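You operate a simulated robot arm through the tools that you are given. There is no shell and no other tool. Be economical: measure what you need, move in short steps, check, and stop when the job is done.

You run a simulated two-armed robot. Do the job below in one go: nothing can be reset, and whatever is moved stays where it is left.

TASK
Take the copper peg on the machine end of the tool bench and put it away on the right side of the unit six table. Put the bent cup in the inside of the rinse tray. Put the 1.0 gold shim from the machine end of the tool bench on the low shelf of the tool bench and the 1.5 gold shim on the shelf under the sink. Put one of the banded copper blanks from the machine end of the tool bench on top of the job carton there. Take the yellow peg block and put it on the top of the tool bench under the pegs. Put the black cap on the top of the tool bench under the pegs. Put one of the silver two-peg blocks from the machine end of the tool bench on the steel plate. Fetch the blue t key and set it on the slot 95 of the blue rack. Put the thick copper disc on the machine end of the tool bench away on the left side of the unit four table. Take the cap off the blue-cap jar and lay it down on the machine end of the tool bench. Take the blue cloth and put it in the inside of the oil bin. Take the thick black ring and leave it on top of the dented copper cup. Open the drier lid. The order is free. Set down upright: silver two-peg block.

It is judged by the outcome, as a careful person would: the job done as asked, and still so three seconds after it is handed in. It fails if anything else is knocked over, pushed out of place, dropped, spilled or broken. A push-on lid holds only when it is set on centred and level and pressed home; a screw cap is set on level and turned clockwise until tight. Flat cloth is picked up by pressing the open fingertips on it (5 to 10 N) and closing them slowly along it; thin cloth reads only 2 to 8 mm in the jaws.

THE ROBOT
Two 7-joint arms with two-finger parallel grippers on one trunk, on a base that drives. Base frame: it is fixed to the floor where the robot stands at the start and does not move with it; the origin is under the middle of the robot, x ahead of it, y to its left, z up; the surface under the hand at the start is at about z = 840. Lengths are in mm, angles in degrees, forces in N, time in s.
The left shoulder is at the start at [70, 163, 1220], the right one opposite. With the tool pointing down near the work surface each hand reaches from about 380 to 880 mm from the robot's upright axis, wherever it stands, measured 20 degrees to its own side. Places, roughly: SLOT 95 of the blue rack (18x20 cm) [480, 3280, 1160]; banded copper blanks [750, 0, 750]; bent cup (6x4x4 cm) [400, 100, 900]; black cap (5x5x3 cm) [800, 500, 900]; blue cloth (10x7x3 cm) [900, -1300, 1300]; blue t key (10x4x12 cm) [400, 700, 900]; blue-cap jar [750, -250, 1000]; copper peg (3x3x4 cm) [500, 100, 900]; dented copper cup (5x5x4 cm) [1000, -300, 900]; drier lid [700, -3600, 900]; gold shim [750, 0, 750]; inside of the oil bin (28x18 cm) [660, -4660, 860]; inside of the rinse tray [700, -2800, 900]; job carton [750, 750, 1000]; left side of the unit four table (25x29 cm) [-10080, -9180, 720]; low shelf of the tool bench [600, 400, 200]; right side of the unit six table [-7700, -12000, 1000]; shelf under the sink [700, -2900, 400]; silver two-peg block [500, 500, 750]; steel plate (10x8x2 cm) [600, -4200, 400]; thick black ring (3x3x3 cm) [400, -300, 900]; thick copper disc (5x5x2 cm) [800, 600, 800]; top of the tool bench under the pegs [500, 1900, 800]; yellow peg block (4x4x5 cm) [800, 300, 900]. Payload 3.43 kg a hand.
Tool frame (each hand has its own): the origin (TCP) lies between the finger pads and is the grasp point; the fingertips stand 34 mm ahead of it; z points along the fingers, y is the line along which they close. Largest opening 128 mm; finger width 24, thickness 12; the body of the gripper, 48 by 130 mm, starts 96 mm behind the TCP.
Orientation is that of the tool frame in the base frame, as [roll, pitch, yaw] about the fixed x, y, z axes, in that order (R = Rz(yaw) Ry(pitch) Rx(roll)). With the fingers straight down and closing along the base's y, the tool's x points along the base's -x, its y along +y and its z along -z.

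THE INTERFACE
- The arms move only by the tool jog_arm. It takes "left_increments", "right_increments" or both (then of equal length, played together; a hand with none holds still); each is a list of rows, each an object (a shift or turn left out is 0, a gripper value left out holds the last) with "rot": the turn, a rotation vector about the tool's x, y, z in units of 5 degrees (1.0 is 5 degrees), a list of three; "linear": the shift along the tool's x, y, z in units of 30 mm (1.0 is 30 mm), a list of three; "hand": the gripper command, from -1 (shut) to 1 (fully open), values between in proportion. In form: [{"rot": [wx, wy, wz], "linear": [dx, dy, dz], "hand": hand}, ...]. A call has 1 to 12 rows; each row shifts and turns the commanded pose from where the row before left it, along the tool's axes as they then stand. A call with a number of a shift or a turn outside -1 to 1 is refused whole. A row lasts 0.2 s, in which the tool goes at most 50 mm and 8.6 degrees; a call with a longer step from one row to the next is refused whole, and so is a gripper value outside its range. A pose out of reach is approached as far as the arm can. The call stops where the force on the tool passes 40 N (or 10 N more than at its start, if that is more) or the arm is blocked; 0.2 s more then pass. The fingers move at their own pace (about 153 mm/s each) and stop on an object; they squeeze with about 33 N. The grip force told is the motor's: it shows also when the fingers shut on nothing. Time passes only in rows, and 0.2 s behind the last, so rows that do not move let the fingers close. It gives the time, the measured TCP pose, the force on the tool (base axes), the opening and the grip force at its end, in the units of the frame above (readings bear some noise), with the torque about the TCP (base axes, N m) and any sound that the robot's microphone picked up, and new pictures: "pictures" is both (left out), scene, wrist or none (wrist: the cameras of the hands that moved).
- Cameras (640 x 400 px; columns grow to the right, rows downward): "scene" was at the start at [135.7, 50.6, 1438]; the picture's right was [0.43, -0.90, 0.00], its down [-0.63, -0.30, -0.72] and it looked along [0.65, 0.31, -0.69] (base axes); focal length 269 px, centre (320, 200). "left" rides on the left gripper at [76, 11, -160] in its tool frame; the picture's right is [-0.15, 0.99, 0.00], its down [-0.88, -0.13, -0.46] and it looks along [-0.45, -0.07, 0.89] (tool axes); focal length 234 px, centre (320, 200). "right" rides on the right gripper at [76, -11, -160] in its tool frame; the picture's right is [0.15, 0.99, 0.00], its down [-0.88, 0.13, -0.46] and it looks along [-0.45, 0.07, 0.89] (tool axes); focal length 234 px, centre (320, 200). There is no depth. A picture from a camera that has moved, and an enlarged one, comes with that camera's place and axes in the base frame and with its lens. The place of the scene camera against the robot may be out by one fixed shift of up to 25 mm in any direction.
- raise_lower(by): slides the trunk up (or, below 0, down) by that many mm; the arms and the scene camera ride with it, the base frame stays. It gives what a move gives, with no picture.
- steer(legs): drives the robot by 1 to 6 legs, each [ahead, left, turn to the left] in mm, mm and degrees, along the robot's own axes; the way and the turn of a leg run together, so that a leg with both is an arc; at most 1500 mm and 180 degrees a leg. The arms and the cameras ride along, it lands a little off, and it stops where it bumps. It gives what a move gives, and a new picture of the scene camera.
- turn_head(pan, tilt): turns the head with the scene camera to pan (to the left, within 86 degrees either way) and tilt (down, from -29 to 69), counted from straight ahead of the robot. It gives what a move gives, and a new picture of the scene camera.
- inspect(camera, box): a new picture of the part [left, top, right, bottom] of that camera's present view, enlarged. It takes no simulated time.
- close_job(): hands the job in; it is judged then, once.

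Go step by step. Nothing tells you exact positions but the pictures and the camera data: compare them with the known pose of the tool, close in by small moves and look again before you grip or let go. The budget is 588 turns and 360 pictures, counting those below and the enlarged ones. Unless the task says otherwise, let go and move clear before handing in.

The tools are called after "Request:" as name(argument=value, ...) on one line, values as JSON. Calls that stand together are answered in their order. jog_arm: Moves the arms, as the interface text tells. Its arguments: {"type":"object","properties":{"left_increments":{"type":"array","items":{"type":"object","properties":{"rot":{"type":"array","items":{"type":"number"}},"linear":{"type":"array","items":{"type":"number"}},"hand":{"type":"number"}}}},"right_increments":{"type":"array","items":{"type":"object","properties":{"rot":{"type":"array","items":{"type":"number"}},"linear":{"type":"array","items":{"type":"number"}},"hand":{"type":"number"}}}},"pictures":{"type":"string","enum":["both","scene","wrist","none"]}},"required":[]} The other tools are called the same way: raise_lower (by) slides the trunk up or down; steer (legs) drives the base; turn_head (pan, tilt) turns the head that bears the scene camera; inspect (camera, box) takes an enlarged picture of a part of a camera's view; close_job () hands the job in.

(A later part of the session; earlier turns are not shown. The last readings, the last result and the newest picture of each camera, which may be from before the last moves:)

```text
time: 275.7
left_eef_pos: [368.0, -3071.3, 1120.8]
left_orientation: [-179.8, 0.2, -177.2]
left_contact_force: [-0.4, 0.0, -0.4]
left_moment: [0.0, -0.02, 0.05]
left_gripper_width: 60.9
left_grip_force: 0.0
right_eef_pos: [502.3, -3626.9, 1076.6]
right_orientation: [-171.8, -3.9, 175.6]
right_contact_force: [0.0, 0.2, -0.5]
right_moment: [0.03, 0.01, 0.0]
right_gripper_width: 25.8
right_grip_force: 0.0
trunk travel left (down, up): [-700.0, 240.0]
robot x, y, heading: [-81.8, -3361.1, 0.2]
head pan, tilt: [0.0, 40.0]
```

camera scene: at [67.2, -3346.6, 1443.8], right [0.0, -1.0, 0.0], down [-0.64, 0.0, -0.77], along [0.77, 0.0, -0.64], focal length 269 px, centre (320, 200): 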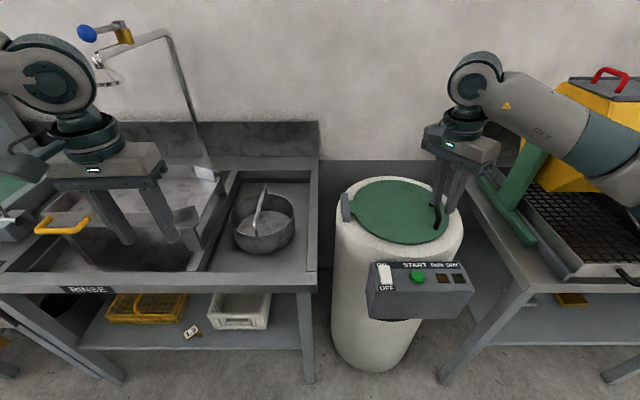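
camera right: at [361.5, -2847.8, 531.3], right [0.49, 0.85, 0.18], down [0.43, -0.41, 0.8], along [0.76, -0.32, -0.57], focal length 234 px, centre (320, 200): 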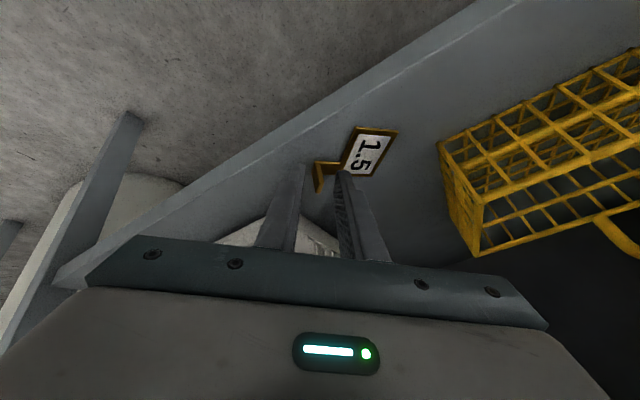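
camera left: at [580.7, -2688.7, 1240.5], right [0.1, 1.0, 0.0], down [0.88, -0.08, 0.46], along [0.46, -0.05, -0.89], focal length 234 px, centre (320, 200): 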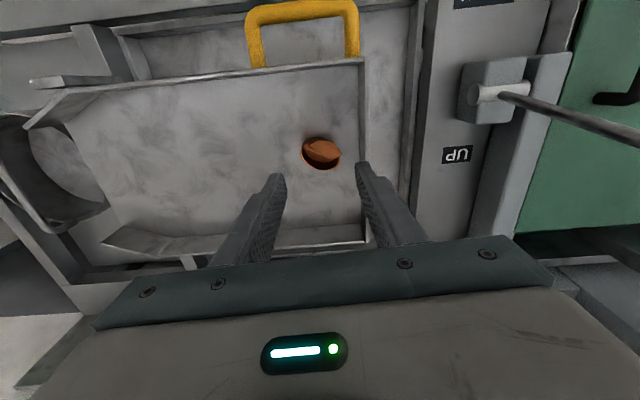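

Request:
jog_arm(right_increments=[{"rot": [-0.82, -0.39, 0], "hand": 0.2}, {"rot": [-0.82, -0.39, 0]}, {"linear": [-0.8, -0.5, 0]}, {"linear": [-0.8, -0.5, 0]}], pictures="wrist")

Request:
inspect(camera="right", box=[160, 60, 480, 260])

```text
time: 276.7
left_eef_pos: [368.6, -3070.8, 1121.5]
left_orientation: [-179.8, 0.1, -177.3]
left_contact_force: [0.2, -0.4, 1.2]
left_moment: [0.01, 0.01, -0.01]
left_gripper_width: 61.0
left_grip_force: 0.0
right_eef_pos: [546.7, -3662.3, 1076.7]
right_orientation: [179.9, 0.0, 175.8]
right_contact_force: [-0.7, -0.2, 0.0]
right_moment: [0.03, -0.01, 0.0]
right_gripper_width: 76.9
right_grip_force: 0.1
trunk travel left (down, up): [-700.0, 240.0]
robot x, y, heading: [-78.2, -3358.8, 0.2]
head pan, tilt: [0.0, 40.0]
camera right: at [472.0, -3666.8, 1234.9], right [-0.07, 1.0, 0.0], down [0.89, 0.07, 0.46], along [0.45, 0.03, -0.89], focal length 234 px, centre (320, 200)
```

right: 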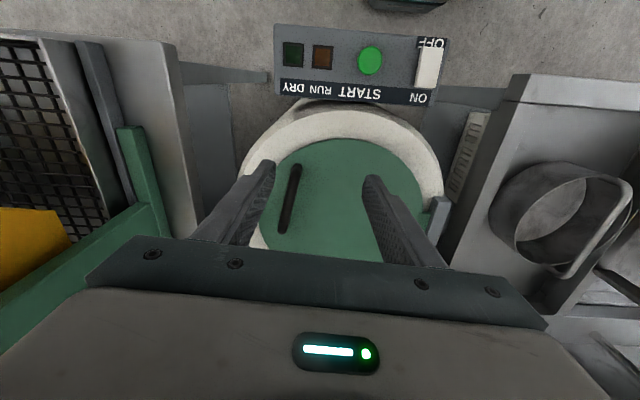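

```text
2.00 times, centred on (320, 160) of right
camera zoom: at [472.0, -3666.8, 1234.9], right [-0.07, 1.0, 0.0], down [0.89, 0.07, 0.46], along [0.45, 0.03, -0.89], focal length 468 px, centre (320, 280)
```

zoom: 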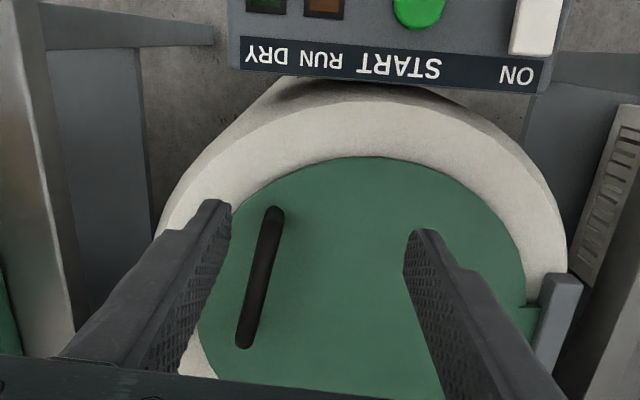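

Request:
jog_arm(right_increments=[{"linear": [-0.93, -0.67, 0]}, {"linear": [-0.93, -0.67, 0]}, {"linear": [0, 0, 1]}, {"linear": [0, 0, 1]}, {"linear": [0, 0, 1]}], pictures="wrist")

Request:
inspect(camera="right", box=[200, 80, 440, 260])

```text
time: 277.9
left_eef_pos: [368.2, -3072.2, 1119.5]
left_orientation: [-179.9, 0.1, -177.2]
left_contact_force: [-0.4, 0.0, 0.2]
left_moment: [0.02, 0.02, 0.01]
left_gripper_width: 60.8
left_grip_force: 0.0
right_eef_pos: [602.0, -3705.9, 986.2]
right_orientation: [-179.9, 0.0, 175.8]
right_contact_force: [0.1, -0.3, -0.6]
right_moment: [-0.01, 0.02, 0.02]
right_gripper_width: 76.6
right_grip_force: 0.0
trunk travel left (down, up): [-700.0, 240.0]
robot x, y, heading: [-75.4, -3358.8, -0.1]
head pan, tilt: [0.0, 40.0]
camera right: at [525.5, -3710.6, 1144.9], right [-0.07, 1.0, 0.0], down [0.89, 0.07, 0.46], along [0.45, 0.03, -0.89], focal length 234 px, centre (320, 200)
```

right: 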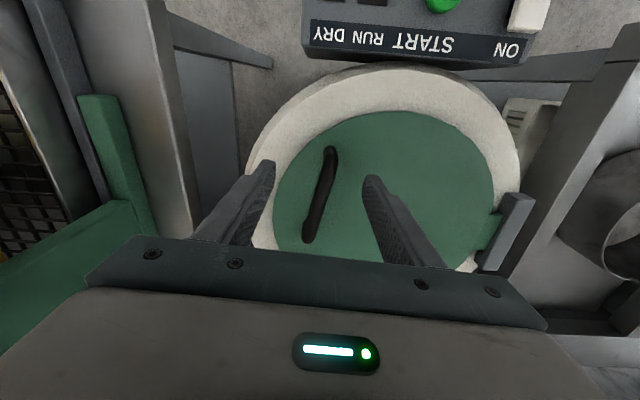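

```text
2.22 times, centred on (320, 170) of right
camera zoom: at [525.5, -3710.6, 1144.9], right [-0.07, 1.0, 0.0], down [0.89, 0.07, 0.46], along [0.45, 0.03, -0.89], focal length 520 px, centre (320, 267)
```

zoom: 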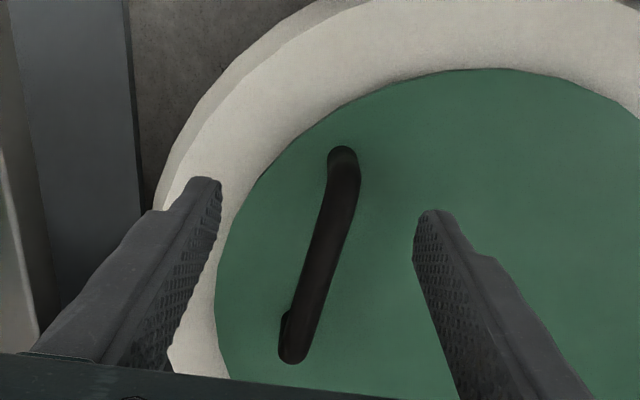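

Request:
jog_arm(right_increments=[{"linear": [-0.86, 0.15, 0], "hand": -0.3}, {"linear": [-0.86, 0.15, 0]}, {"rot": [0, 0, 1]}, {"linear": [0, 0, 1]}, {"linear": [0, 0, 0.8]}], pictures="wrist")

Request:
inspect(camera="right", box=[240, 110, 400, 250])

```text
time: 279.1
left_eef_pos: [368.5, -3071.6, 1120.3]
left_orientation: [-179.9, 0.1, -177.2]
left_contact_force: [0.7, -0.5, 0.2]
left_moment: [0.0, -0.01, -0.01]
left_gripper_width: 60.7
left_grip_force: 0.1
right_eef_pos: [653.0, -3700.9, 931.9]
right_orientation: [179.9, 0.0, 170.8]
right_contact_force: [-0.1, -0.4, -0.2]
right_moment: [0.04, -0.02, 0.0]
right_gripper_width: 45.0
right_grip_force: 0.0
trunk travel left (down, up): [-700.0, 240.0]
robot x, y, heading: [-78.3, -3358.9, 0.1]
head pan, tilt: [0.0, 40.0]
camera right: at [577.2, -3698.6, 1090.4], right [0.01, 1.0, 0.0], down [0.89, -0.01, 0.46], along [0.46, -0.01, -0.89], focal length 234 px, centre (320, 200)
```

right: 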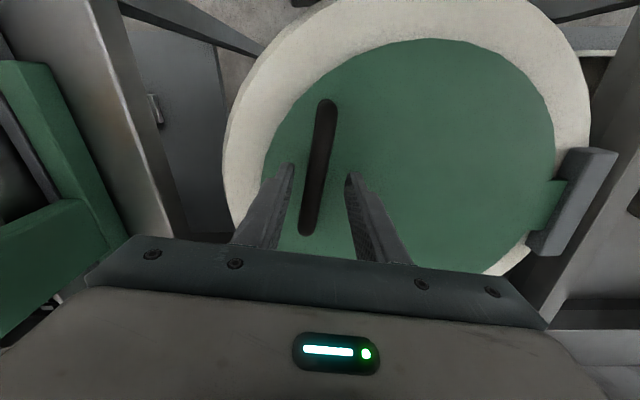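

```text
2.86 times, centred on (320, 180) of right
camera zoom: at [577.2, -3698.6, 1090.4], right [0.01, 1.0, 0.0], down [0.89, -0.01, 0.46], along [0.46, -0.01, -0.89], focal length 669 px, centre (320, 257)
```

zoom: 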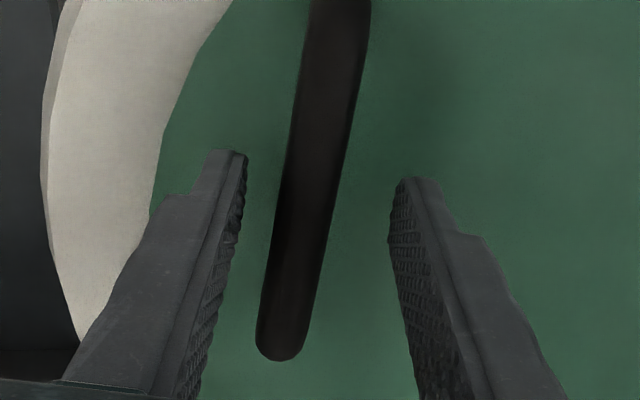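

Request:
jog_arm(right_increments=[{"linear": [0, -0.1, 0.5]}, {"linear": [0, 0, 0.4]}, {"linear": [0, 0, 0.3]}], pictures="none")

Request:
inspect(camera="scene", box=[360, 120, 520, 260])

```text
time: 279.8
left_eef_pos: [365.7, -3070.6, 1121.4]
left_orientation: [-179.7, 0.1, -177.3]
left_contact_force: [-0.1, 0.4, -0.3]
left_moment: [0.02, 0.03, -0.02]
left_gripper_width: 61.1
left_grip_force: 0.0
right_eef_pos: [655.5, -3703.8, 914.3]
right_orientation: [179.6, 1.0, 170.7]
right_contact_force: [-13.5, 2.6, 30.6]
right_moment: [-0.58, 0.95, -0.3]
right_gripper_width: 44.5
right_grip_force: 0.0
trunk travel left (down, up): [-700.0, 240.0]
robot x, y, heading: [-77.9, -3359.7, -0.2]
head pan, tilt: [0.0, 40.0]
stopped in row 3 (right hand): the force on the tool passed its limit at 47 N (the readings are from after the stop); the commanded pose is now the measured one
```

```text
2.86 times, centred on (440, 190) of scene
camera zoom: at [65.0, -3344.1, 1444.2], right [0.0, -1.0, 0.0], down [-0.64, 0.0, -0.77], along [0.77, 0.0, -0.64], focal length 768 px, centre (-23, 229)
```

zoom: 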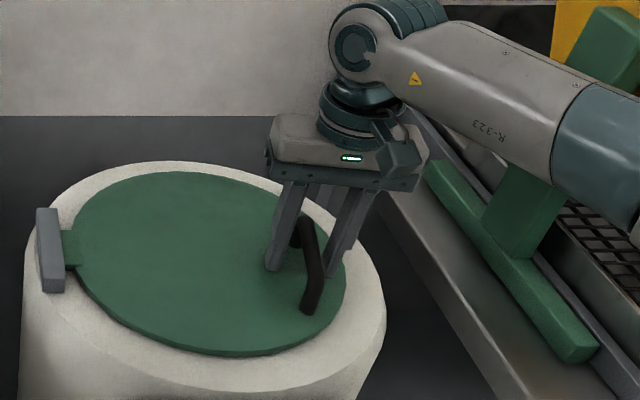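

Request:
jog_arm(right_increments=[{"linear": [0, 0, -0.3]}, {"hand": -1}, {}, {}], pictures="none")

```text
time: 280.8
left_eef_pos: [369.2, -3072.1, 1120.2]
left_orientation: [-179.8, 0.1, -177.2]
left_contact_force: [0.3, -0.7, -0.7]
left_moment: [0.02, -0.01, -0.01]
left_gripper_width: 60.8
left_grip_force: 0.1
right_eef_pos: [657.4, -3705.7, 916.1]
right_orientation: [179.9, 0.8, 170.7]
right_contact_force: [0.4, 0.1, -3.8]
right_moment: [-0.47, -0.11, -1.1]
right_gripper_width: 16.2
right_grip_force: 45.3
trunk travel left (down, up): [-700.0, 240.0]
robot x, y, heading: [-77.6, -3364.2, -0.0]
head pan, tilt: [0.0, 40.0]
```

Handle gripped. Lift along the hinge arc, rotating the tool with the lid, 30° first.

Request:
jog_arm(right_increments=[{"linear": [0, 0.04, -0.4], "rot": [0.5, 0, 0]}, {"linear": [0, 0.09, -0.8], "rot": [1, 0, 0]}, {"linear": [0, 0.09, -0.8], "rot": [1, 0, 0]}, {"linear": [0, 0.09, -0.8], "rot": [1, 0, 0]}, {"linear": [0, 0.09, -0.8], "rot": [1, 0, 0]}, {"linear": [0, 0.09, -0.8], "rot": [1, 0, 0]}], pictures="scene")

```text
time: 281.9
left_eef_pos: [367.3, -3069.6, 1120.3]
left_orientation: [-179.8, 0.3, -177.0]
left_contact_force: [-0.3, -0.6, -0.3]
left_moment: [0.02, 0.01, 0.0]
left_gripper_width: 61.0
left_grip_force: 0.1
right_eef_pos: [656.5, -3675.0, 1006.7]
right_orientation: [-160.8, 0.3, 171.4]
right_contact_force: [0.6, 9.3, -5.0]
right_moment: [0.11, -0.73, -1.01]
right_gripper_width: 16.7
right_grip_force: 45.2
trunk travel left (down, up): [-700.0, 240.0]
robot x, y, heading: [-80.2, -3359.8, 0.1]
head pan, tilt: [0.0, 40.0]
stopped in row 5 (right hand): the force on the tool passed its limit at 43 N (the readings are from after the stop); the commanded pose is now the measured one
camera scene: at [68.3, -3344.0, 1443.9], right [0.0, -1.0, 0.0], down [-0.64, 0.0, -0.77], along [0.77, 0.0, -0.64], focal length 269 px, centre (320, 200)
```

scene: 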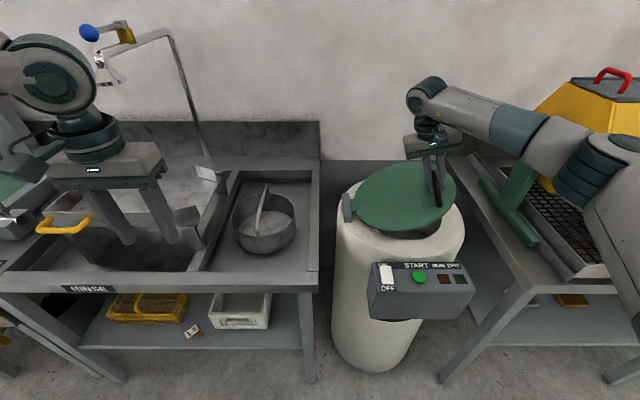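

Request:
jog_arm(right_increments=[{"linear": [0, 0.04, -0.4], "rot": [0.5, 0, 0]}, {"linear": [0, 0.04, -0.4], "rot": [0.5, 0, 0]}, {"linear": [0, 0.04, -0.4], "rot": [0.5, 0, 0]}, {"linear": [0, 0.04, -0.4], "rot": [0.5, 0, 0]}, {"linear": [0, 0.04, -0.4], "rot": [0.5, 0, 0]}, {"linear": [0, 0.04, -0.4], "rot": [0.5, 0, 0]}, {"linear": [0, 0.04, -0.4], "rot": [0.5, 0, 0]}, {"linear": [0, 0.04, -0.4], "rot": [0.5, 0, 0]}], pictures="scene")

```text
time: 282.8
left_eef_pos: [367.3, -3068.6, 1120.5]
left_orientation: [-179.8, 0.2, -177.1]
left_contact_force: [0.5, -0.2, 0.8]
left_moment: [0.02, 0.01, 0.01]
left_gripper_width: 60.7
left_grip_force: 0.0
right_eef_pos: [658.4, -3651.6, 1040.1]
right_orientation: [-152.8, -0.2, 171.6]
right_contact_force: [-1.2, 7.5, -4.6]
right_moment: [0.2, -0.73, -0.99]
right_gripper_width: 17.3
right_grip_force: 45.2
trunk travel left (down, up): [-700.0, 240.0]
robot x, y, heading: [-76.5, -3355.0, 0.4]
head pan, tilt: [0.0, 40.0]
stopped in row 4 (right hand): the force on the tool passed its limit at 43 N (the readings are from after the stop); the commanded pose is now the measured one
camera scene: at [68.0, -3343.4, 1444.0], right [0.0, -1.0, 0.0], down [-0.64, 0.0, -0.77], along [0.77, 0.0, -0.64], focal length 269 px, centre (320, 200)
```

scene: 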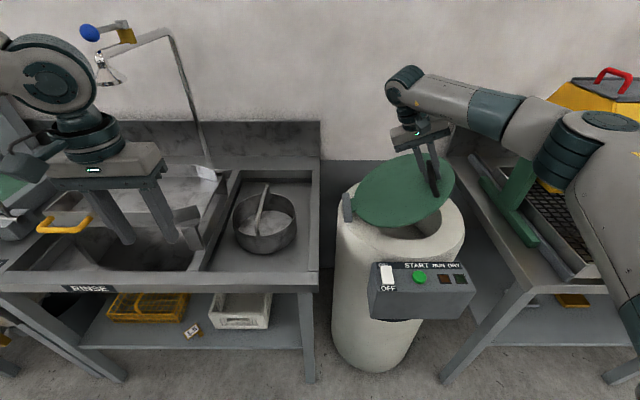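

Request:
jog_arm(right_increments=[{"linear": [0, 0.09, -0.34], "rot": [0.5, 0, 0]}, {"linear": [0, 0.09, -0.34], "rot": [0.5, 0, 0]}, {"linear": [0, 0.09, -0.34], "rot": [0.5, 0, 0]}, {"linear": [0, 0.09, -0.34], "rot": [0.5, 0, 0]}, {"linear": [0, 0.09, -0.34], "rot": [0.5, 0, 0]}, {"linear": [0, 0.09, -0.34], "rot": [0.5, 0, 0]}, {"linear": [0, 0.09, -0.34], "rot": [0.5, 0, 0]}, {"linear": [0, 0.09, -0.34], "rot": [0.5, 0, 0]}], pictures="scene")

```text
time: 284.6
left_eef_pos: [361.8, -3069.2, 1122.7]
left_orientation: [-179.7, 0.4, -177.1]
left_contact_force: [1.0, 0.4, -0.5]
left_moment: [-0.01, 0.02, 0.0]
left_gripper_width: 60.7
left_grip_force: 0.1
right_eef_pos: [663.8, -3590.1, 1098.2]
right_orientation: [-132.6, 0.1, 171.5]
right_contact_force: [-33.5, 1.6, -1.2]
right_moment: [-0.18, -1.08, -0.58]
right_gripper_width: 17.8
right_grip_force: 44.3
trunk travel left (down, up): [-700.0, 240.0]
robot x, y, heading: [-78.4, -3360.1, 0.1]
head pan, tilt: [0.0, 40.0]
camera scene: at [61.3, -3343.3, 1444.4], right [0.0, -1.0, 0.0], down [-0.64, 0.0, -0.77], along [0.77, 0.0, -0.64], focal length 269 px, centre (320, 200)
```

scene: 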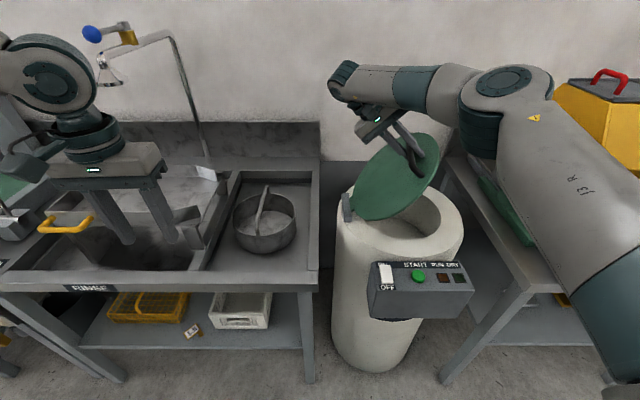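

Request:
jog_arm(right_increments=[{"linear": [0.15, 0, 0]}, {"linear": [0.05, 0.09, -0.34], "rot": [0.5, 0, 0]}, {"linear": [0.05, 0.09, -0.34], "rot": [0.5, 0, 0]}, {"linear": [0.05, 0.09, -0.34], "rot": [0.5, 0, 0]}, {"linear": [0.05, 0.09, -0.34], "rot": [0.5, 0, 0]}, {"linear": [0.05, 0.09, -0.34], "rot": [0.5, 0, 0]}, {"linear": [0.05, 0.09, -0.34], "rot": [0.5, 0, 0]}], pictures="scene")

```text
time: 285.8
left_eef_pos: [364.6, -3068.3, 1120.6]
left_orientation: [-179.7, 0.3, -177.3]
left_contact_force: [-1.5, 0.5, 0.7]
left_moment: [0.0, 0.03, 0.02]
left_gripper_width: 60.9
left_grip_force: 0.0
right_eef_pos: [663.1, -3557.2, 1114.5]
right_orientation: [-123.3, 0.9, 171.4]
right_contact_force: [-7.5, -3.6, 6.7]
right_moment: [-0.31, -1.35, -0.06]
right_gripper_width: 18.0
right_grip_force: 44.7
trunk travel left (down, up): [-700.0, 240.0]
robot x, y, heading: [-79.6, -3360.2, 0.1]
head pan, tilt: [0.0, 40.0]
stopped in row 5 (right hand): the force on the tool passed its limit at 46 N (the readings are from after the stop); the commanded pose is now the measured one
camera scene: at [65.3, -3343.0, 1443.3], right [0.0, -1.0, 0.0], down [-0.64, 0.0, -0.77], along [0.77, 0.0, -0.64], focal length 269 px, centre (320, 200)
```

scene: 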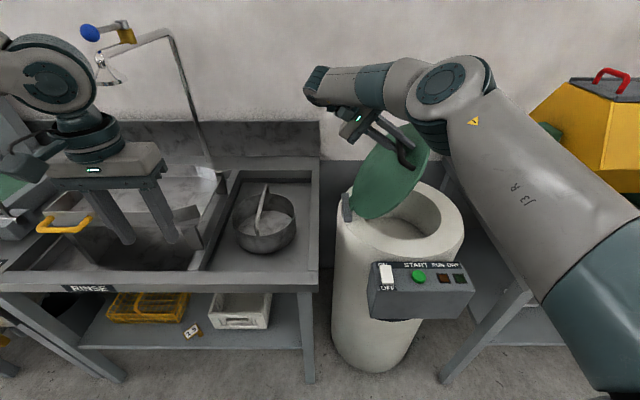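

Request:
jog_arm(right_increments=[{"linear": [0.12, 0.07, -0.3], "rot": [0.5, 0, 0]}, {"linear": [0.05, 0.1, -0.34], "rot": [0.5, 0, 0]}, {"linear": [0.05, 0.1, -0.34], "rot": [0.5, 0, 0]}, {"linear": [0.05, 0.1, -0.34], "rot": [0.5, 0, 0]}, {"linear": [0.05, 0.1, -0.34], "rot": [0.5, 0, 0]}], pictures="scene")

```text
time: 286.6
left_eef_pos: [366.3, -3070.3, 1119.5]
left_orientation: [-179.7, 0.3, -177.1]
left_contact_force: [0.2, 0.2, -0.5]
left_moment: [-0.02, 0.01, 0.0]
left_gripper_width: 61.2
left_grip_force: 0.1
right_eef_pos: [663.2, -3534.7, 1124.5]
right_orientation: [-116.5, 1.3, 171.5]
right_contact_force: [-4.0, -0.9, 5.2]
right_moment: [0.0, -1.23, 0.03]
right_gripper_width: 18.0
right_grip_force: 44.6
trunk travel left (down, up): [-700.0, 240.0]
robot x, y, heading: [-78.8, -3356.8, -0.0]
head pan, tilt: [0.0, 40.0]
stopped in row 3 (right hand): the force on the tool passed its limit at 42 N (the readings are from after the stop); the commanded pose is now the measured one
camera scene: at [66.7, -3344.0, 1443.4], right [0.0, -1.0, 0.0], down [-0.64, 0.0, -0.77], along [0.77, 0.0, -0.64], focal length 269 px, centre (320, 200)
```

scene: 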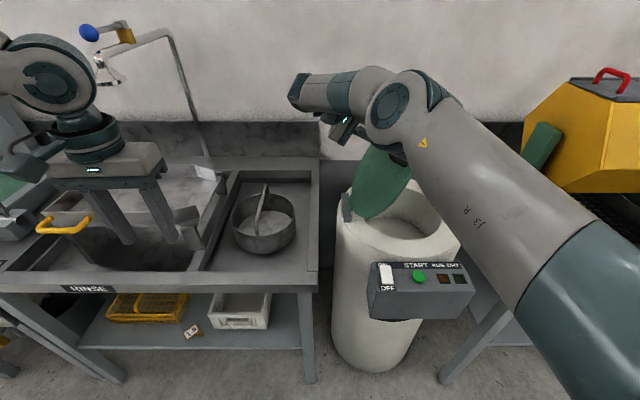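

Request:
jog_arm(right_increments=[{"linear": [0.1, 0.08, -0.34], "rot": [0.5, 0, 0]}, {"linear": [0.05, 0.1, -0.34], "rot": [0.5, 0, 0]}, {"linear": [0.05, 0.1, -0.34], "rot": [0.5, 0, 0]}, {"linear": [0.05, 0.1, -0.34], "rot": [0.5, 0, 0]}], pictures="none")

Request:
jog_arm(right_increments=[{"linear": [0.1, 0.08, -0.34], "rot": [0.5, 0, 0]}, {"linear": [0.05, 0.1, -0.34], "rot": [0.5, 0, 0]}, {"linear": [0.05, 0.1, -0.34], "rot": [0.5, 0, 0]}, {"linear": [0.05, 0.1, -0.34], "rot": [0.5, 0, 0]}], pictures="scene")

```text
time: 287.1
left_eef_pos: [370.3, -3070.4, 1119.6]
left_orientation: [-179.8, 0.2, -177.2]
left_contact_force: [-0.4, 0.9, -0.1]
left_moment: [0.01, 0.02, -0.01]
left_gripper_width: 60.7
left_grip_force: 0.1
right_eef_pos: [661.0, -3535.6, 1125.3]
right_orientation: [-113.7, 2.6, 172.2]
right_contact_force: [9.2, 0.1, -1.5]
right_moment: [0.05, -1.11, -0.41]
right_gripper_width: 18.2
right_grip_force: 45.5
right hand out of reach, approached as far as the arm can: row 1, 2
trunk travel left (down, up): [-700.0, 240.0]
robot x, y, heading: [-72.0, -3361.6, -0.0]
head pan, tilt: [0.0, 40.0]
stopped in row 2 (right hand): the force on the tool passed its limit at 48 N (the readings are from after the stop); the commanded pose is now the measured one
```

```text
time: 287.6
left_eef_pos: [372.7, -3069.5, 1118.6]
left_orientation: [-179.8, 0.0, -177.1]
left_contact_force: [0.3, -0.4, -0.8]
left_moment: [0.0, -0.01, -0.02]
left_gripper_width: 60.9
left_grip_force: 0.1
right_eef_pos: [656.7, -3537.9, 1122.6]
right_orientation: [-111.4, 3.6, 173.4]
right_contact_force: [16.7, 1.8, -8.6]
right_moment: [-0.34, -1.55, 0.72]
right_gripper_width: 17.6
right_grip_force: 45.7
right hand out of reach, approached as far as the arm can: row 1, 2
trunk travel left (down, up): [-700.0, 240.0]
robot x, y, heading: [-75.8, -3360.4, 0.0]
head pan, tilt: [0.0, 40.0]
stopped in row 2 (right hand): the force on the tool passed its limit at 51 N (the readings are from after the stop); the commanded pose is now the measured one
camera scene: at [74.2, -3344.9, 1442.8], right [0.0, -1.0, 0.0], down [-0.65, 0.0, -0.76], along [0.76, 0.0, -0.65], focal length 269 px, centre (320, 200)
```

scene: 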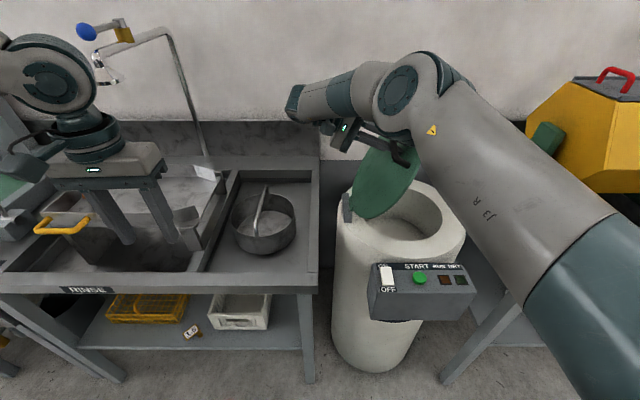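

Arm limit reached at ~70°. Test if the lid stays by opening the fingers slightly (they still straddle the rod).

Request:
jog_arm(right_increments=[{"hand": -0.45}, {}, {}, {}], pictures="scene")

Request:
inspect(camera="scene", box=[280, 60, 480, 240])

```text
time: 288.6
left_eef_pos: [368.6, -3069.3, 1119.8]
left_orientation: [-179.8, 0.2, -177.1]
left_contact_force: [-0.3, 0.1, 0.4]
left_moment: [0.02, -0.01, -0.01]
left_gripper_width: 60.5
left_grip_force: 0.0
right_eef_pos: [651.7, -3538.6, 1125.1]
right_orientation: [-111.2, 3.5, 173.0]
right_contact_force: [-0.7, 0.0, 0.2]
right_moment: [0.0, -0.03, -0.01]
right_gripper_width: 35.3
right_grip_force: 0.2
trunk travel left (down, up): [-700.0, 240.0]
robot x, y, heading: [-76.8, -3358.8, 0.3]
head pan, tilt: [0.0, 40.0]
camera scene: at [70.1, -3344.9, 1443.6], right [0.0, -1.0, 0.0], down [-0.64, 0.0, -0.77], along [0.77, 0.0, -0.64], focal length 269 px, centre (320, 200)
```

scene: 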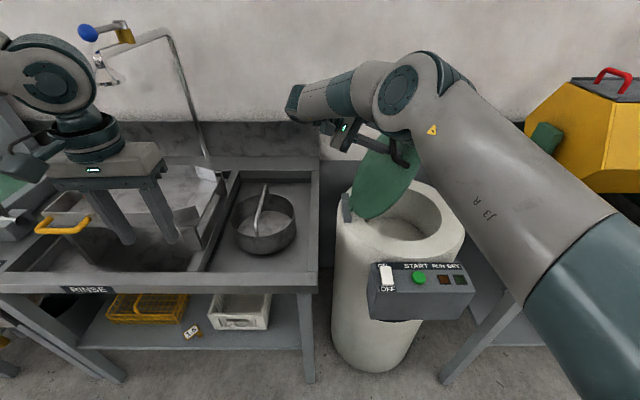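

```text
2.22 times, centred on (380, 150) of scene
camera zoom: at [70.1, -3344.9, 1443.6], right [0.0, -1.0, 0.0], down [-0.64, 0.0, -0.77], along [0.77, 0.0, -0.64], focal length 597 px, centre (187, 311)
```

zoom: 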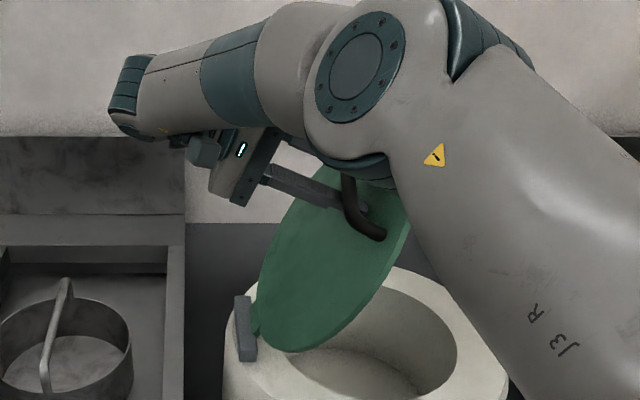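

The lid stays on its own. Withdraw the hand along its axis.

Request:
jog_arm(right_increments=[{"hand": 0.1}, {"linear": [0, 0, -0.8]}, {"linear": [0, 0, -0.8]}, {"linear": [0, 0, -0.8]}, {"linear": [0, 0, -0.8]}], pictures="scene")

```text
time: 289.8
left_eef_pos: [368.3, -3069.4, 1122.1]
left_orientation: [-179.7, 0.2, -177.1]
left_contact_force: [-0.8, -0.8, -0.3]
left_moment: [-0.01, 0.0, -0.01]
left_gripper_width: 60.7
left_grip_force: 0.1
right_eef_pos: [621.0, -3499.9, 1139.8]
right_orientation: [-111.8, 3.9, 174.0]
right_contact_force: [0.4, -0.2, -0.3]
right_moment: [0.01, 0.01, 0.0]
right_gripper_width: 70.6
right_grip_force: 0.0
right hand out of reach, approached as far as the arm can: row 2, 3, 4, 5
trunk travel left (down, up): [-700.0, 240.0]
robot x, y, heading: [-77.6, -3357.8, 0.1]
head pan, tilt: [0.0, 40.0]
camera scene: at [69.3, -3344.2, 1443.7], right [0.0, -1.0, 0.0], down [-0.64, 0.0, -0.77], along [0.77, 0.0, -0.64], focal length 269 px, centre (320, 200)
```

scene: 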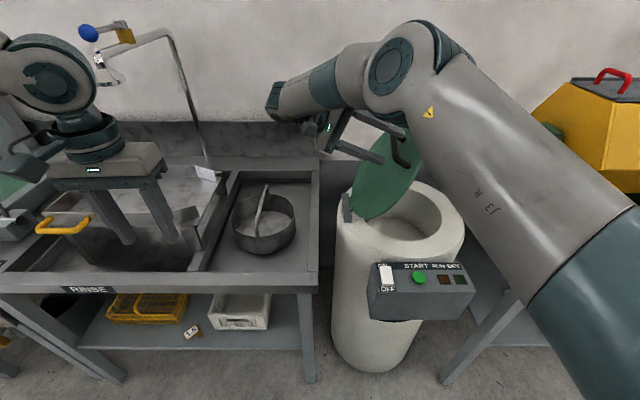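

Request:
steer(legs=[[-120, 0, 0]])

```text
time: 291.0
left_eef_pos: [251.5, -3070.8, 1120.1]
left_orientation: [-179.9, 0.1, -177.1]
left_contact_force: [0.0, -0.4, -0.3]
left_moment: [-0.01, 0.02, 0.02]
left_gripper_width: 61.0
left_grip_force: 0.1
right_eef_pos: [505.6, -3501.0, 1137.8]
right_orientation: [-111.8, 3.8, 173.8]
right_contact_force: [-0.1, 0.9, -0.9]
right_moment: [0.01, -0.01, 0.04]
right_gripper_width: 70.4
right_grip_force: 0.0
trunk travel left (down, up): [-700.0, 240.0]
robot x, y, heading: [-195.4, -3362.2, 0.1]
head pan, tilt: [0.0, 40.0]
camera scene: at [-47.1, -3345.0, 1443.5], right [0.0, -1.0, 0.0], down [-0.64, 0.0, -0.77], along [0.77, 0.0, -0.64], focal length 269 px, centre (320, 200)
```

scene: 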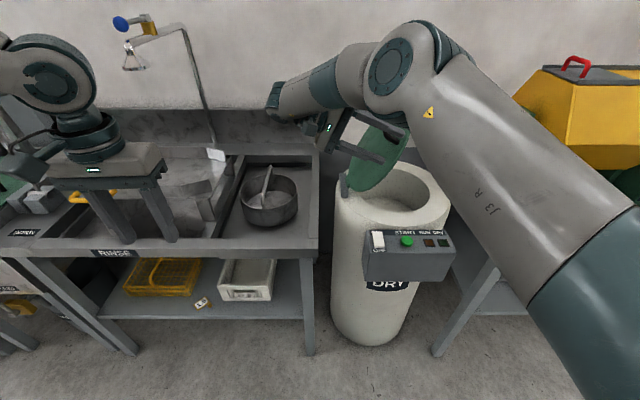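

Request:
steer(legs=[[-250, 0, 0]])

Request:
jog_arm(right_increments=[{"rot": [-1, 0, 0]}, {"rot": [-1, 0, 0]}, {"rot": [-1, 0, 0]}, {"rot": [-1, 0, 0]}, {"rot": [-1, 0, 0]}, {"rot": [-1, 0, 0]}, {"rot": [-1, 0, 0]}, {"rot": [-1, 0, 0]}, {"rot": [-1, 0, 0]}, {"rot": [-1, 0, 0]}, {"rot": [-1, 0, 0]}, {"rot": [-1, 0, 0]}], pictures="scene")

Request:
inspect(camera="scene", box=[260, 80, 460, 240])

```text
time: 292.8
left_eef_pos: [1.1, -3069.6, 1119.5]
left_orientation: [-179.8, 0.1, -176.8]
left_contact_force: [-0.5, -0.9, -0.6]
left_moment: [0.0, 0.04, 0.03]
left_gripper_width: 60.8
left_grip_force: 0.1
right_eef_pos: [257.1, -3498.6, 1138.0]
right_orientation: [-111.8, 3.8, 174.1]
right_contact_force: [-0.5, 0.3, 0.8]
right_moment: [-0.01, 0.0, -0.01]
right_gripper_width: 70.1
right_grip_force: 0.1
trunk travel left (down, up): [-700.0, 240.0]
robot x, y, heading: [-446.5, -3360.7, 0.5]
head pan, tilt: [0.0, 40.0]
camera scene: at [-296.5, -3345.5, 1443.5], right [0.01, -1.0, 0.0], down [-0.64, 0.0, -0.77], along [0.77, 0.0, -0.64], focal length 269 px, centre (320, 200)
```

scene: 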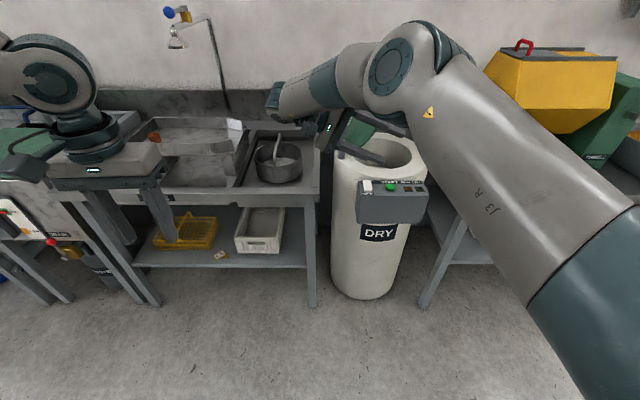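

```text
time: 295.4
left_eef_pos: [0.9, -3071.0, 1121.2]
left_orientation: [-179.8, 0.2, -176.9]
left_contact_force: [-0.6, -0.1, 0.6]
left_moment: [0.0, 0.03, 0.05]
left_gripper_width: 60.9
left_grip_force: 0.1
right_eef_pos: [256.1, -3499.7, 1138.0]
right_orientation: [-172.0, 3.8, 174.3]
right_contact_force: [-0.3, -0.4, 0.7]
right_moment: [0.04, -0.05, 0.01]
right_gripper_width: 70.4
right_grip_force: 0.1
trunk travel left (down, up): [-700.0, 240.0]
robot x, y, heading: [-444.0, -3358.1, 0.6]
head pan, tilt: [0.0, 40.0]
camera scene: at [-297.2, -3346.8, 1443.6], right [0.01, -1.0, 0.0], down [-0.64, 0.0, -0.77], along [0.77, 0.01, -0.64], focal length 269 px, centre (320, 200)
```

scene: 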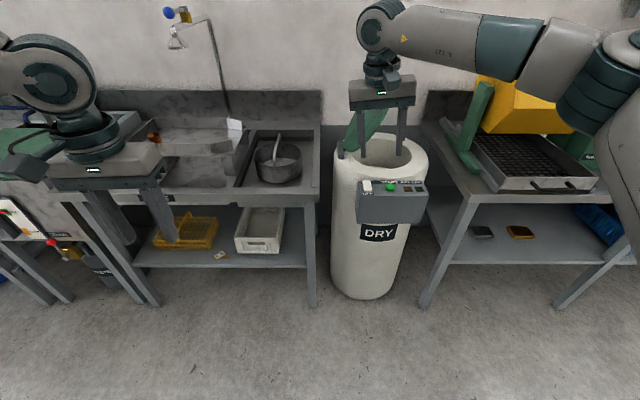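

```text
2.50 times, centred on (360, 160) of scene
camera zoom: at [-297.2, -3346.8, 1443.6], right [0.01, -1.0, 0.0], down [-0.64, 0.0, -0.77], along [0.77, 0.01, -0.64], focal length 672 px, centre (220, 300)
```

zoom: 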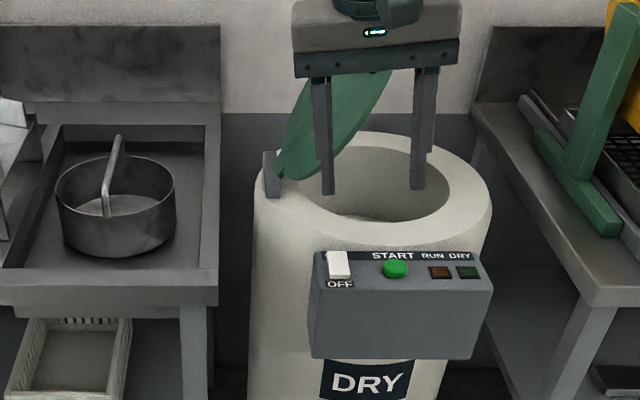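

Lid holds at ~68°. I'll push it further open from its underside with the closed right hand.

Request:
jog_arm(right_increments=[{"rot": [-0.8, 0.38, 0], "hand": -1}, {"rot": [-0.8, 0.38, 0]}, {"linear": [0, -1, 0]}, {"linear": [0, -1, 0]}, {"linear": [0, -1, 0]}, {"linear": [0, -1, 0]}, {"linear": [0, -1, 0]}, {"linear": [0, -1, 0]}], pictures="none")

Request:
steer(legs=[[360, 0, 0]])

```text
time: 297.2
left_eef_pos: [-0.2, -3071.7, 1121.1]
left_orientation: [-179.8, 0.3, -176.9]
left_contact_force: [0.5, 0.0, -0.2]
left_moment: [0.07, -0.01, 0.02]
left_gripper_width: 60.9
left_grip_force: 0.0
right_eef_pos: [237.2, -3679.2, 1137.9]
right_orientation: [-180.0, 0.0, 173.9]
right_contact_force: [0.4, 0.0, -0.3]
right_moment: [-0.03, 0.02, -0.01]
right_gripper_width: 0.0
right_grip_force: 33.2
trunk travel left (down, up): [-700.0, 240.0]
robot x, y, heading: [-446.7, -3359.9, 0.6]
head pan, tilt: [0.0, 40.0]
```

```text
time: 299.6
left_eef_pos: [366.8, -3067.5, 1120.2]
left_orientation: [-179.8, 0.2, -176.8]
left_contact_force: [-0.6, 0.5, 0.1]
left_moment: [0.0, 0.03, 0.02]
left_gripper_width: 60.8
left_grip_force: 0.0
right_eef_pos: [602.0, -3674.5, 1138.0]
right_orientation: [-180.0, 0.1, 173.9]
right_contact_force: [-0.4, 0.7, 0.5]
right_moment: [-0.01, 0.04, 0.03]
right_gripper_width: 0.1
right_grip_force: 33.2
trunk travel left (down, up): [-700.0, 240.0]
robot x, y, heading: [-76.3, -3359.0, 0.5]
head pan, tilt: [0.0, 40.0]
camera scene: at [68.0, -3343.1, 1443.7], right [0.01, -1.0, 0.0], down [-0.64, 0.0, -0.77], along [0.77, 0.01, -0.64], focal length 269 px, centre (320, 200)
```

scene: 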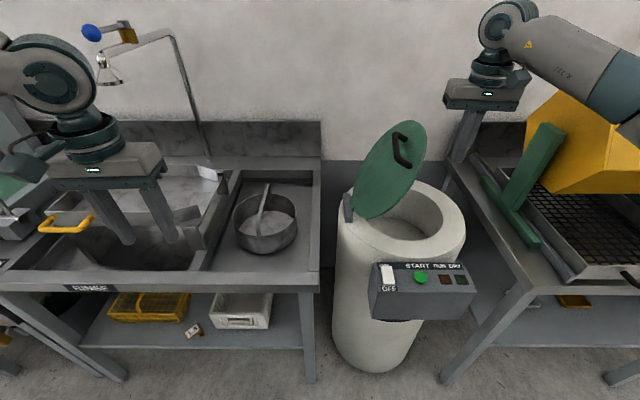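

Request:
jog_arm(right_increments=[{"linear": [-1, 0, 0]}, {"linear": [0, 0, 1]}, {"linear": [0, 1, 0]}, {"linear": [0, 1, 0]}, {"linear": [0, 1, 0]}, {"linear": [0, 0.7, 0]}, {"linear": [0, 0.7, 0]}], pictures="scene")

```text
time: 301.2
left_eef_pos: [366.9, -3066.2, 1120.5]
left_orientation: [-179.6, 0.1, -176.8]
left_contact_force: [-0.5, 0.4, 0.6]
left_moment: [0.0, 0.0, -0.01]
left_gripper_width: 61.1
left_grip_force: 0.0
right_eef_pos: [646.2, -3545.8, 1108.4]
right_orientation: [-179.8, 0.1, 173.9]
right_contact_force: [0.8, 0.3, -0.2]
right_moment: [-0.03, 0.03, 0.01]
right_gripper_width: 0.0
right_grip_force: 33.2
trunk travel left (down, up): [-700.0, 240.0]
robot x, y, heading: [-76.6, -3361.2, 0.1]
head pan, tilt: [0.0, 40.0]
camera scene: at [68.9, -3342.1, 1443.6], right [0.01, -1.0, 0.0], down [-0.64, -0.01, -0.77], along [0.77, 0.0, -0.64], focal length 269 px, centre (320, 200)
```

scene: 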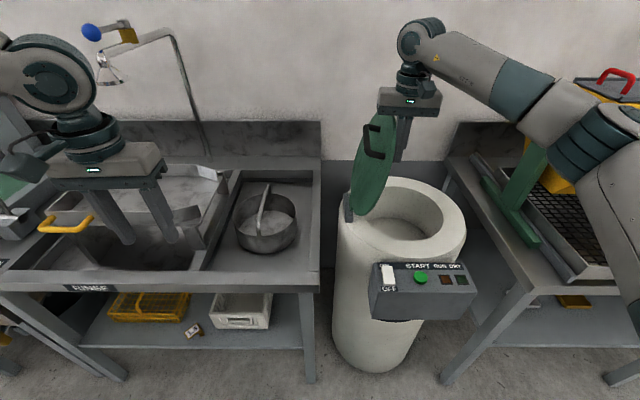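

Pushing works easily. Push a bit further to just past vertical.

Request:
jog_arm(right_increments=[{"linear": [0, 0.8, 0]}, {"linear": [0, 0.8, 0]}, {"linear": [0, 0.8, 0]}, {"linear": [0, 0.5, 0]}], pictures="scene")

```text
time: 302.2
left_eef_pos: [365.8, -3066.2, 1120.9]
left_orientation: [-179.7, 0.2, -176.8]
left_contact_force: [-0.6, 0.7, -0.2]
left_moment: [-0.02, 0.0, -0.03]
left_gripper_width: 61.0
left_grip_force: 0.1
right_eef_pos: [654.8, -3458.8, 1108.6]
right_orientation: [179.9, 0.0, 173.8]
right_contact_force: [0.3, 0.0, 0.1]
right_moment: [-0.03, 0.01, 0.04]
right_gripper_width: 0.0
right_grip_force: 33.1
trunk travel left (down, up): [-700.0, 240.0]
robot x, y, heading: [-74.1, -3359.5, 0.5]
head pan, tilt: [0.0, 40.0]
camera scene: at [68.7, -3342.3, 1443.6], right [0.01, -1.0, 0.0], down [-0.64, 0.0, -0.77], along [0.77, 0.0, -0.64], focal length 269 px, centre (320, 200)
```

scene: 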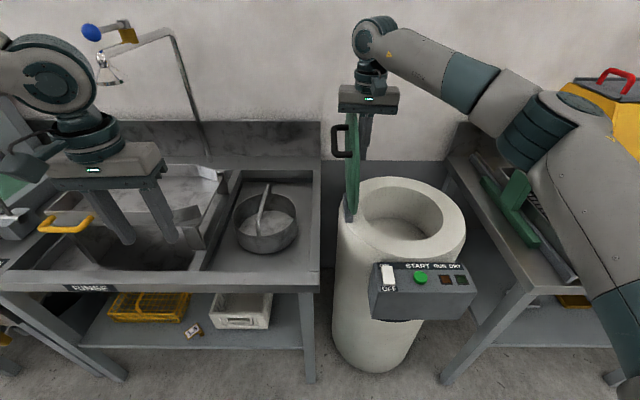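

Request:
jog_arm(right_increments=[{"linear": [0, 0.7, 0]}, {"linear": [0, -1, 0]}, {"linear": [0, -1, 0]}, {"linear": [0, -1, 0]}, {"linear": [0, -1, 0]}, {"linear": [0, -1, 0]}, {"linear": [0, -1, 0]}], pictures="scene")

```text
time: 303.8
left_eef_pos: [366.7, -3068.6, 1120.5]
left_orientation: [-179.8, 0.2, -176.8]
left_contact_force: [0.8, 0.5, 0.7]
left_moment: [0.01, -0.02, 0.0]
left_gripper_width: 60.8
left_grip_force: 0.1
right_eef_pos: [638.0, -3618.9, 1106.8]
right_orientation: [-179.9, 0.0, 174.0]
right_contact_force: [-0.8, 0.5, -0.1]
right_moment: [-0.02, 0.04, 0.01]
right_gripper_width: 0.1
right_grip_force: 32.8
trunk travel left (down, up): [-700.0, 240.0]
robot x, y, heading: [-74.8, -3355.8, 0.1]
head pan, tilt: [0.0, 40.0]
camera scene: at [68.2, -3344.3, 1443.7], right [0.01, -1.0, 0.0], down [-0.64, 0.0, -0.77], along [0.77, 0.01, -0.64], focal length 269 px, centre (320, 200)
```

scene: 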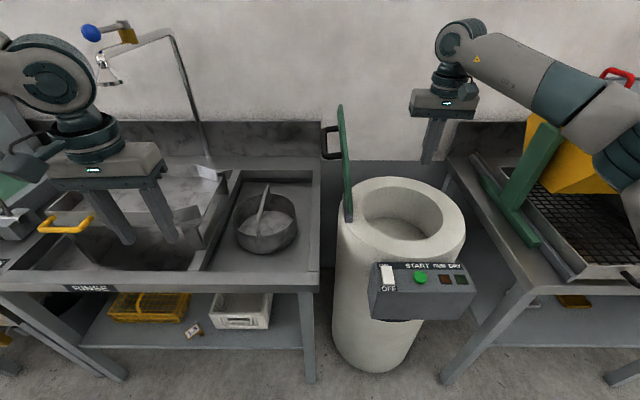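

Drier lid is open and stays. Next: the blue cloth on the wall shelf at y≈-1300.

Request:
jog_arm(right_increments=[{"linear": [1, 0, -0.3]}, {"linear": [1, 0, -0.3]}, {"linear": [1, 0, -0.3]}, {"linear": [1, 0, 0]}, {"linear": [1, 0, 0]}], pictures="none")

Request:
steer(legs=[[-250, 0, 0], [0, 1100, 0], [0, 1000, 0]])

```text
time: 305.0
left_eef_pos: [365.5, -3066.8, 1120.7]
left_orientation: [-179.7, 0.2, -176.8]
left_contact_force: [0.6, 0.0, -0.6]
left_moment: [-0.01, -0.04, -0.02]
left_gripper_width: 60.8
left_grip_force: 0.0
right_eef_pos: [486.4, -3601.4, 1135.0]
right_orientation: [179.9, 0.1, 173.9]
right_contact_force: [-0.3, -0.2, 0.0]
right_moment: [0.0, -0.03, -0.02]
right_gripper_width: 0.1
right_grip_force: 33.1
trunk travel left (down, up): [-700.0, 240.0]
robot x, y, heading: [-79.1, -3360.9, 0.5]
head pan, tilt: [0.0, 40.0]
```

```text
time: 316.7
left_eef_pos: [92.6, -988.7, 1120.8]
left_orientation: [-179.8, 0.2, -177.1]
left_contact_force: [0.5, -0.8, -0.7]
left_moment: [-0.01, 0.01, -0.01]
left_gripper_width: 60.7
left_grip_force: 0.1
right_eef_pos: [212.5, -1524.5, 1134.6]
right_orientation: [-180.0, 0.1, 173.7]
right_contact_force: [0.6, 0.2, 0.6]
right_moment: [-0.02, -0.01, -0.03]
right_gripper_width: 0.1
right_grip_force: 33.3
trunk travel left (down, up): [-700.0, 240.0]
robot x, y, heading: [-350.8, -1280.6, 0.3]
head pan, tilt: [0.0, 40.0]
camera scene: at [-207.4, -1264.4, 1443.6], right [0.0, -1.0, 0.0], down [-0.64, 0.0, -0.77], along [0.77, 0.0, -0.64], focal length 269 px, centre (320, 200)
```

scene: 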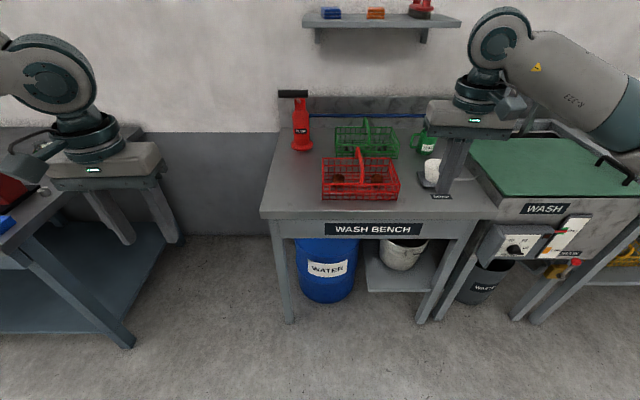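

Request:
raise_lower(by=230)

Request:
steer(legs=[[0, 160, 0], [440, 0, 0]])

Request:
turn_head(pan=-15, tilt=20)

```text
time: 319.1
left_eef_pos: [91.1, -989.2, 1349.8]
left_orientation: [-179.8, 0.2, -177.0]
left_contact_force: [-0.3, 0.0, -0.7]
left_moment: [0.04, 0.0, 0.02]
left_gripper_width: 60.9
left_grip_force: 0.1
right_eef_pos: [212.0, -1523.6, 1364.1]
right_orientation: [180.0, 0.0, 173.6]
right_contact_force: [-0.3, 0.0, -1.2]
right_moment: [-0.02, -0.02, -0.01]
right_gripper_width: 0.1
right_grip_force: 33.0
trunk travel left (down, up): [-930.0, 10.0]
robot x, y, heading: [-352.3, -1279.5, 0.1]
head pan, tilt: [0.0, 40.0]
```

```text
time: 322.8
left_eef_pos: [523.7, -833.1, 1351.3]
left_orientation: [-179.8, 0.3, -177.1]
left_contact_force: [-0.3, 0.6, -0.7]
left_moment: [0.0, -0.02, 0.02]
left_gripper_width: 60.6
left_grip_force: 0.0
right_eef_pos: [641.8, -1366.9, 1364.7]
right_orientation: [-179.9, 0.1, 173.6]
right_contact_force: [0.2, 0.0, 0.0]
right_moment: [-0.02, -0.03, 0.0]
right_gripper_width: 0.1
right_grip_force: 33.2
trunk travel left (down, up): [-930.0, 10.0]
robot x, y, heading: [78.7, -1123.3, 0.2]
head pan, tilt: [0.0, 40.0]
camera scene: at [222.8, -1106.9, 1673.9], right [0.0, -1.0, 0.0], down [-0.64, 0.0, -0.77], along [0.77, 0.0, -0.64], focal length 269 px, centre (320, 200)
```

scene: 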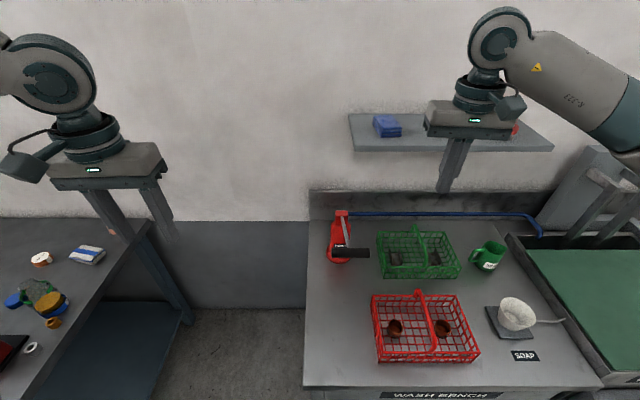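

```text
time: 323.6
left_eef_pos: [525.9, -831.8, 1349.4]
left_orientation: [-179.7, 0.0, -177.1]
left_contact_force: [-0.7, -0.1, 0.1]
left_moment: [-0.03, 0.04, 0.0]
left_gripper_width: 60.5
left_grip_force: 0.1
right_eef_pos: [644.0, -1368.6, 1364.9]
right_orientation: [-180.0, -0.1, 173.6]
right_contact_force: [0.2, 0.6, -0.6]
right_moment: [-0.02, 0.01, 0.02]
right_gripper_width: 0.0
right_grip_force: 33.1
trunk travel left (down, up): [-930.0, 10.0]
robot x, y, heading: [81.4, -1126.9, 0.0]
head pan, tilt: [-15.0, 20.0]
camera scene: at [231.3, -1131.2, 1704.9], right [-0.26, -0.97, 0.0], down [-0.33, 0.09, -0.94], along [0.91, -0.24, -0.34], focal length 269 px, centre (320, 200)
```

scene: 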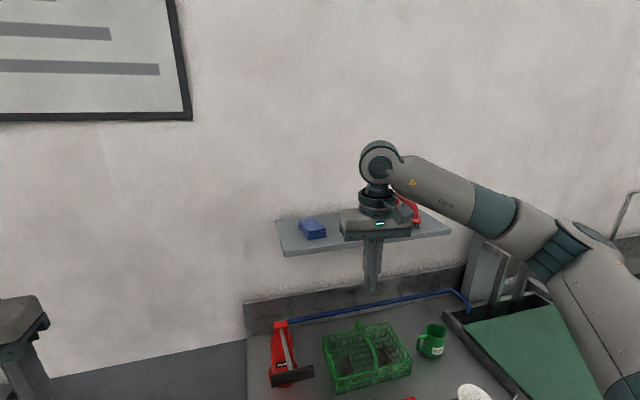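

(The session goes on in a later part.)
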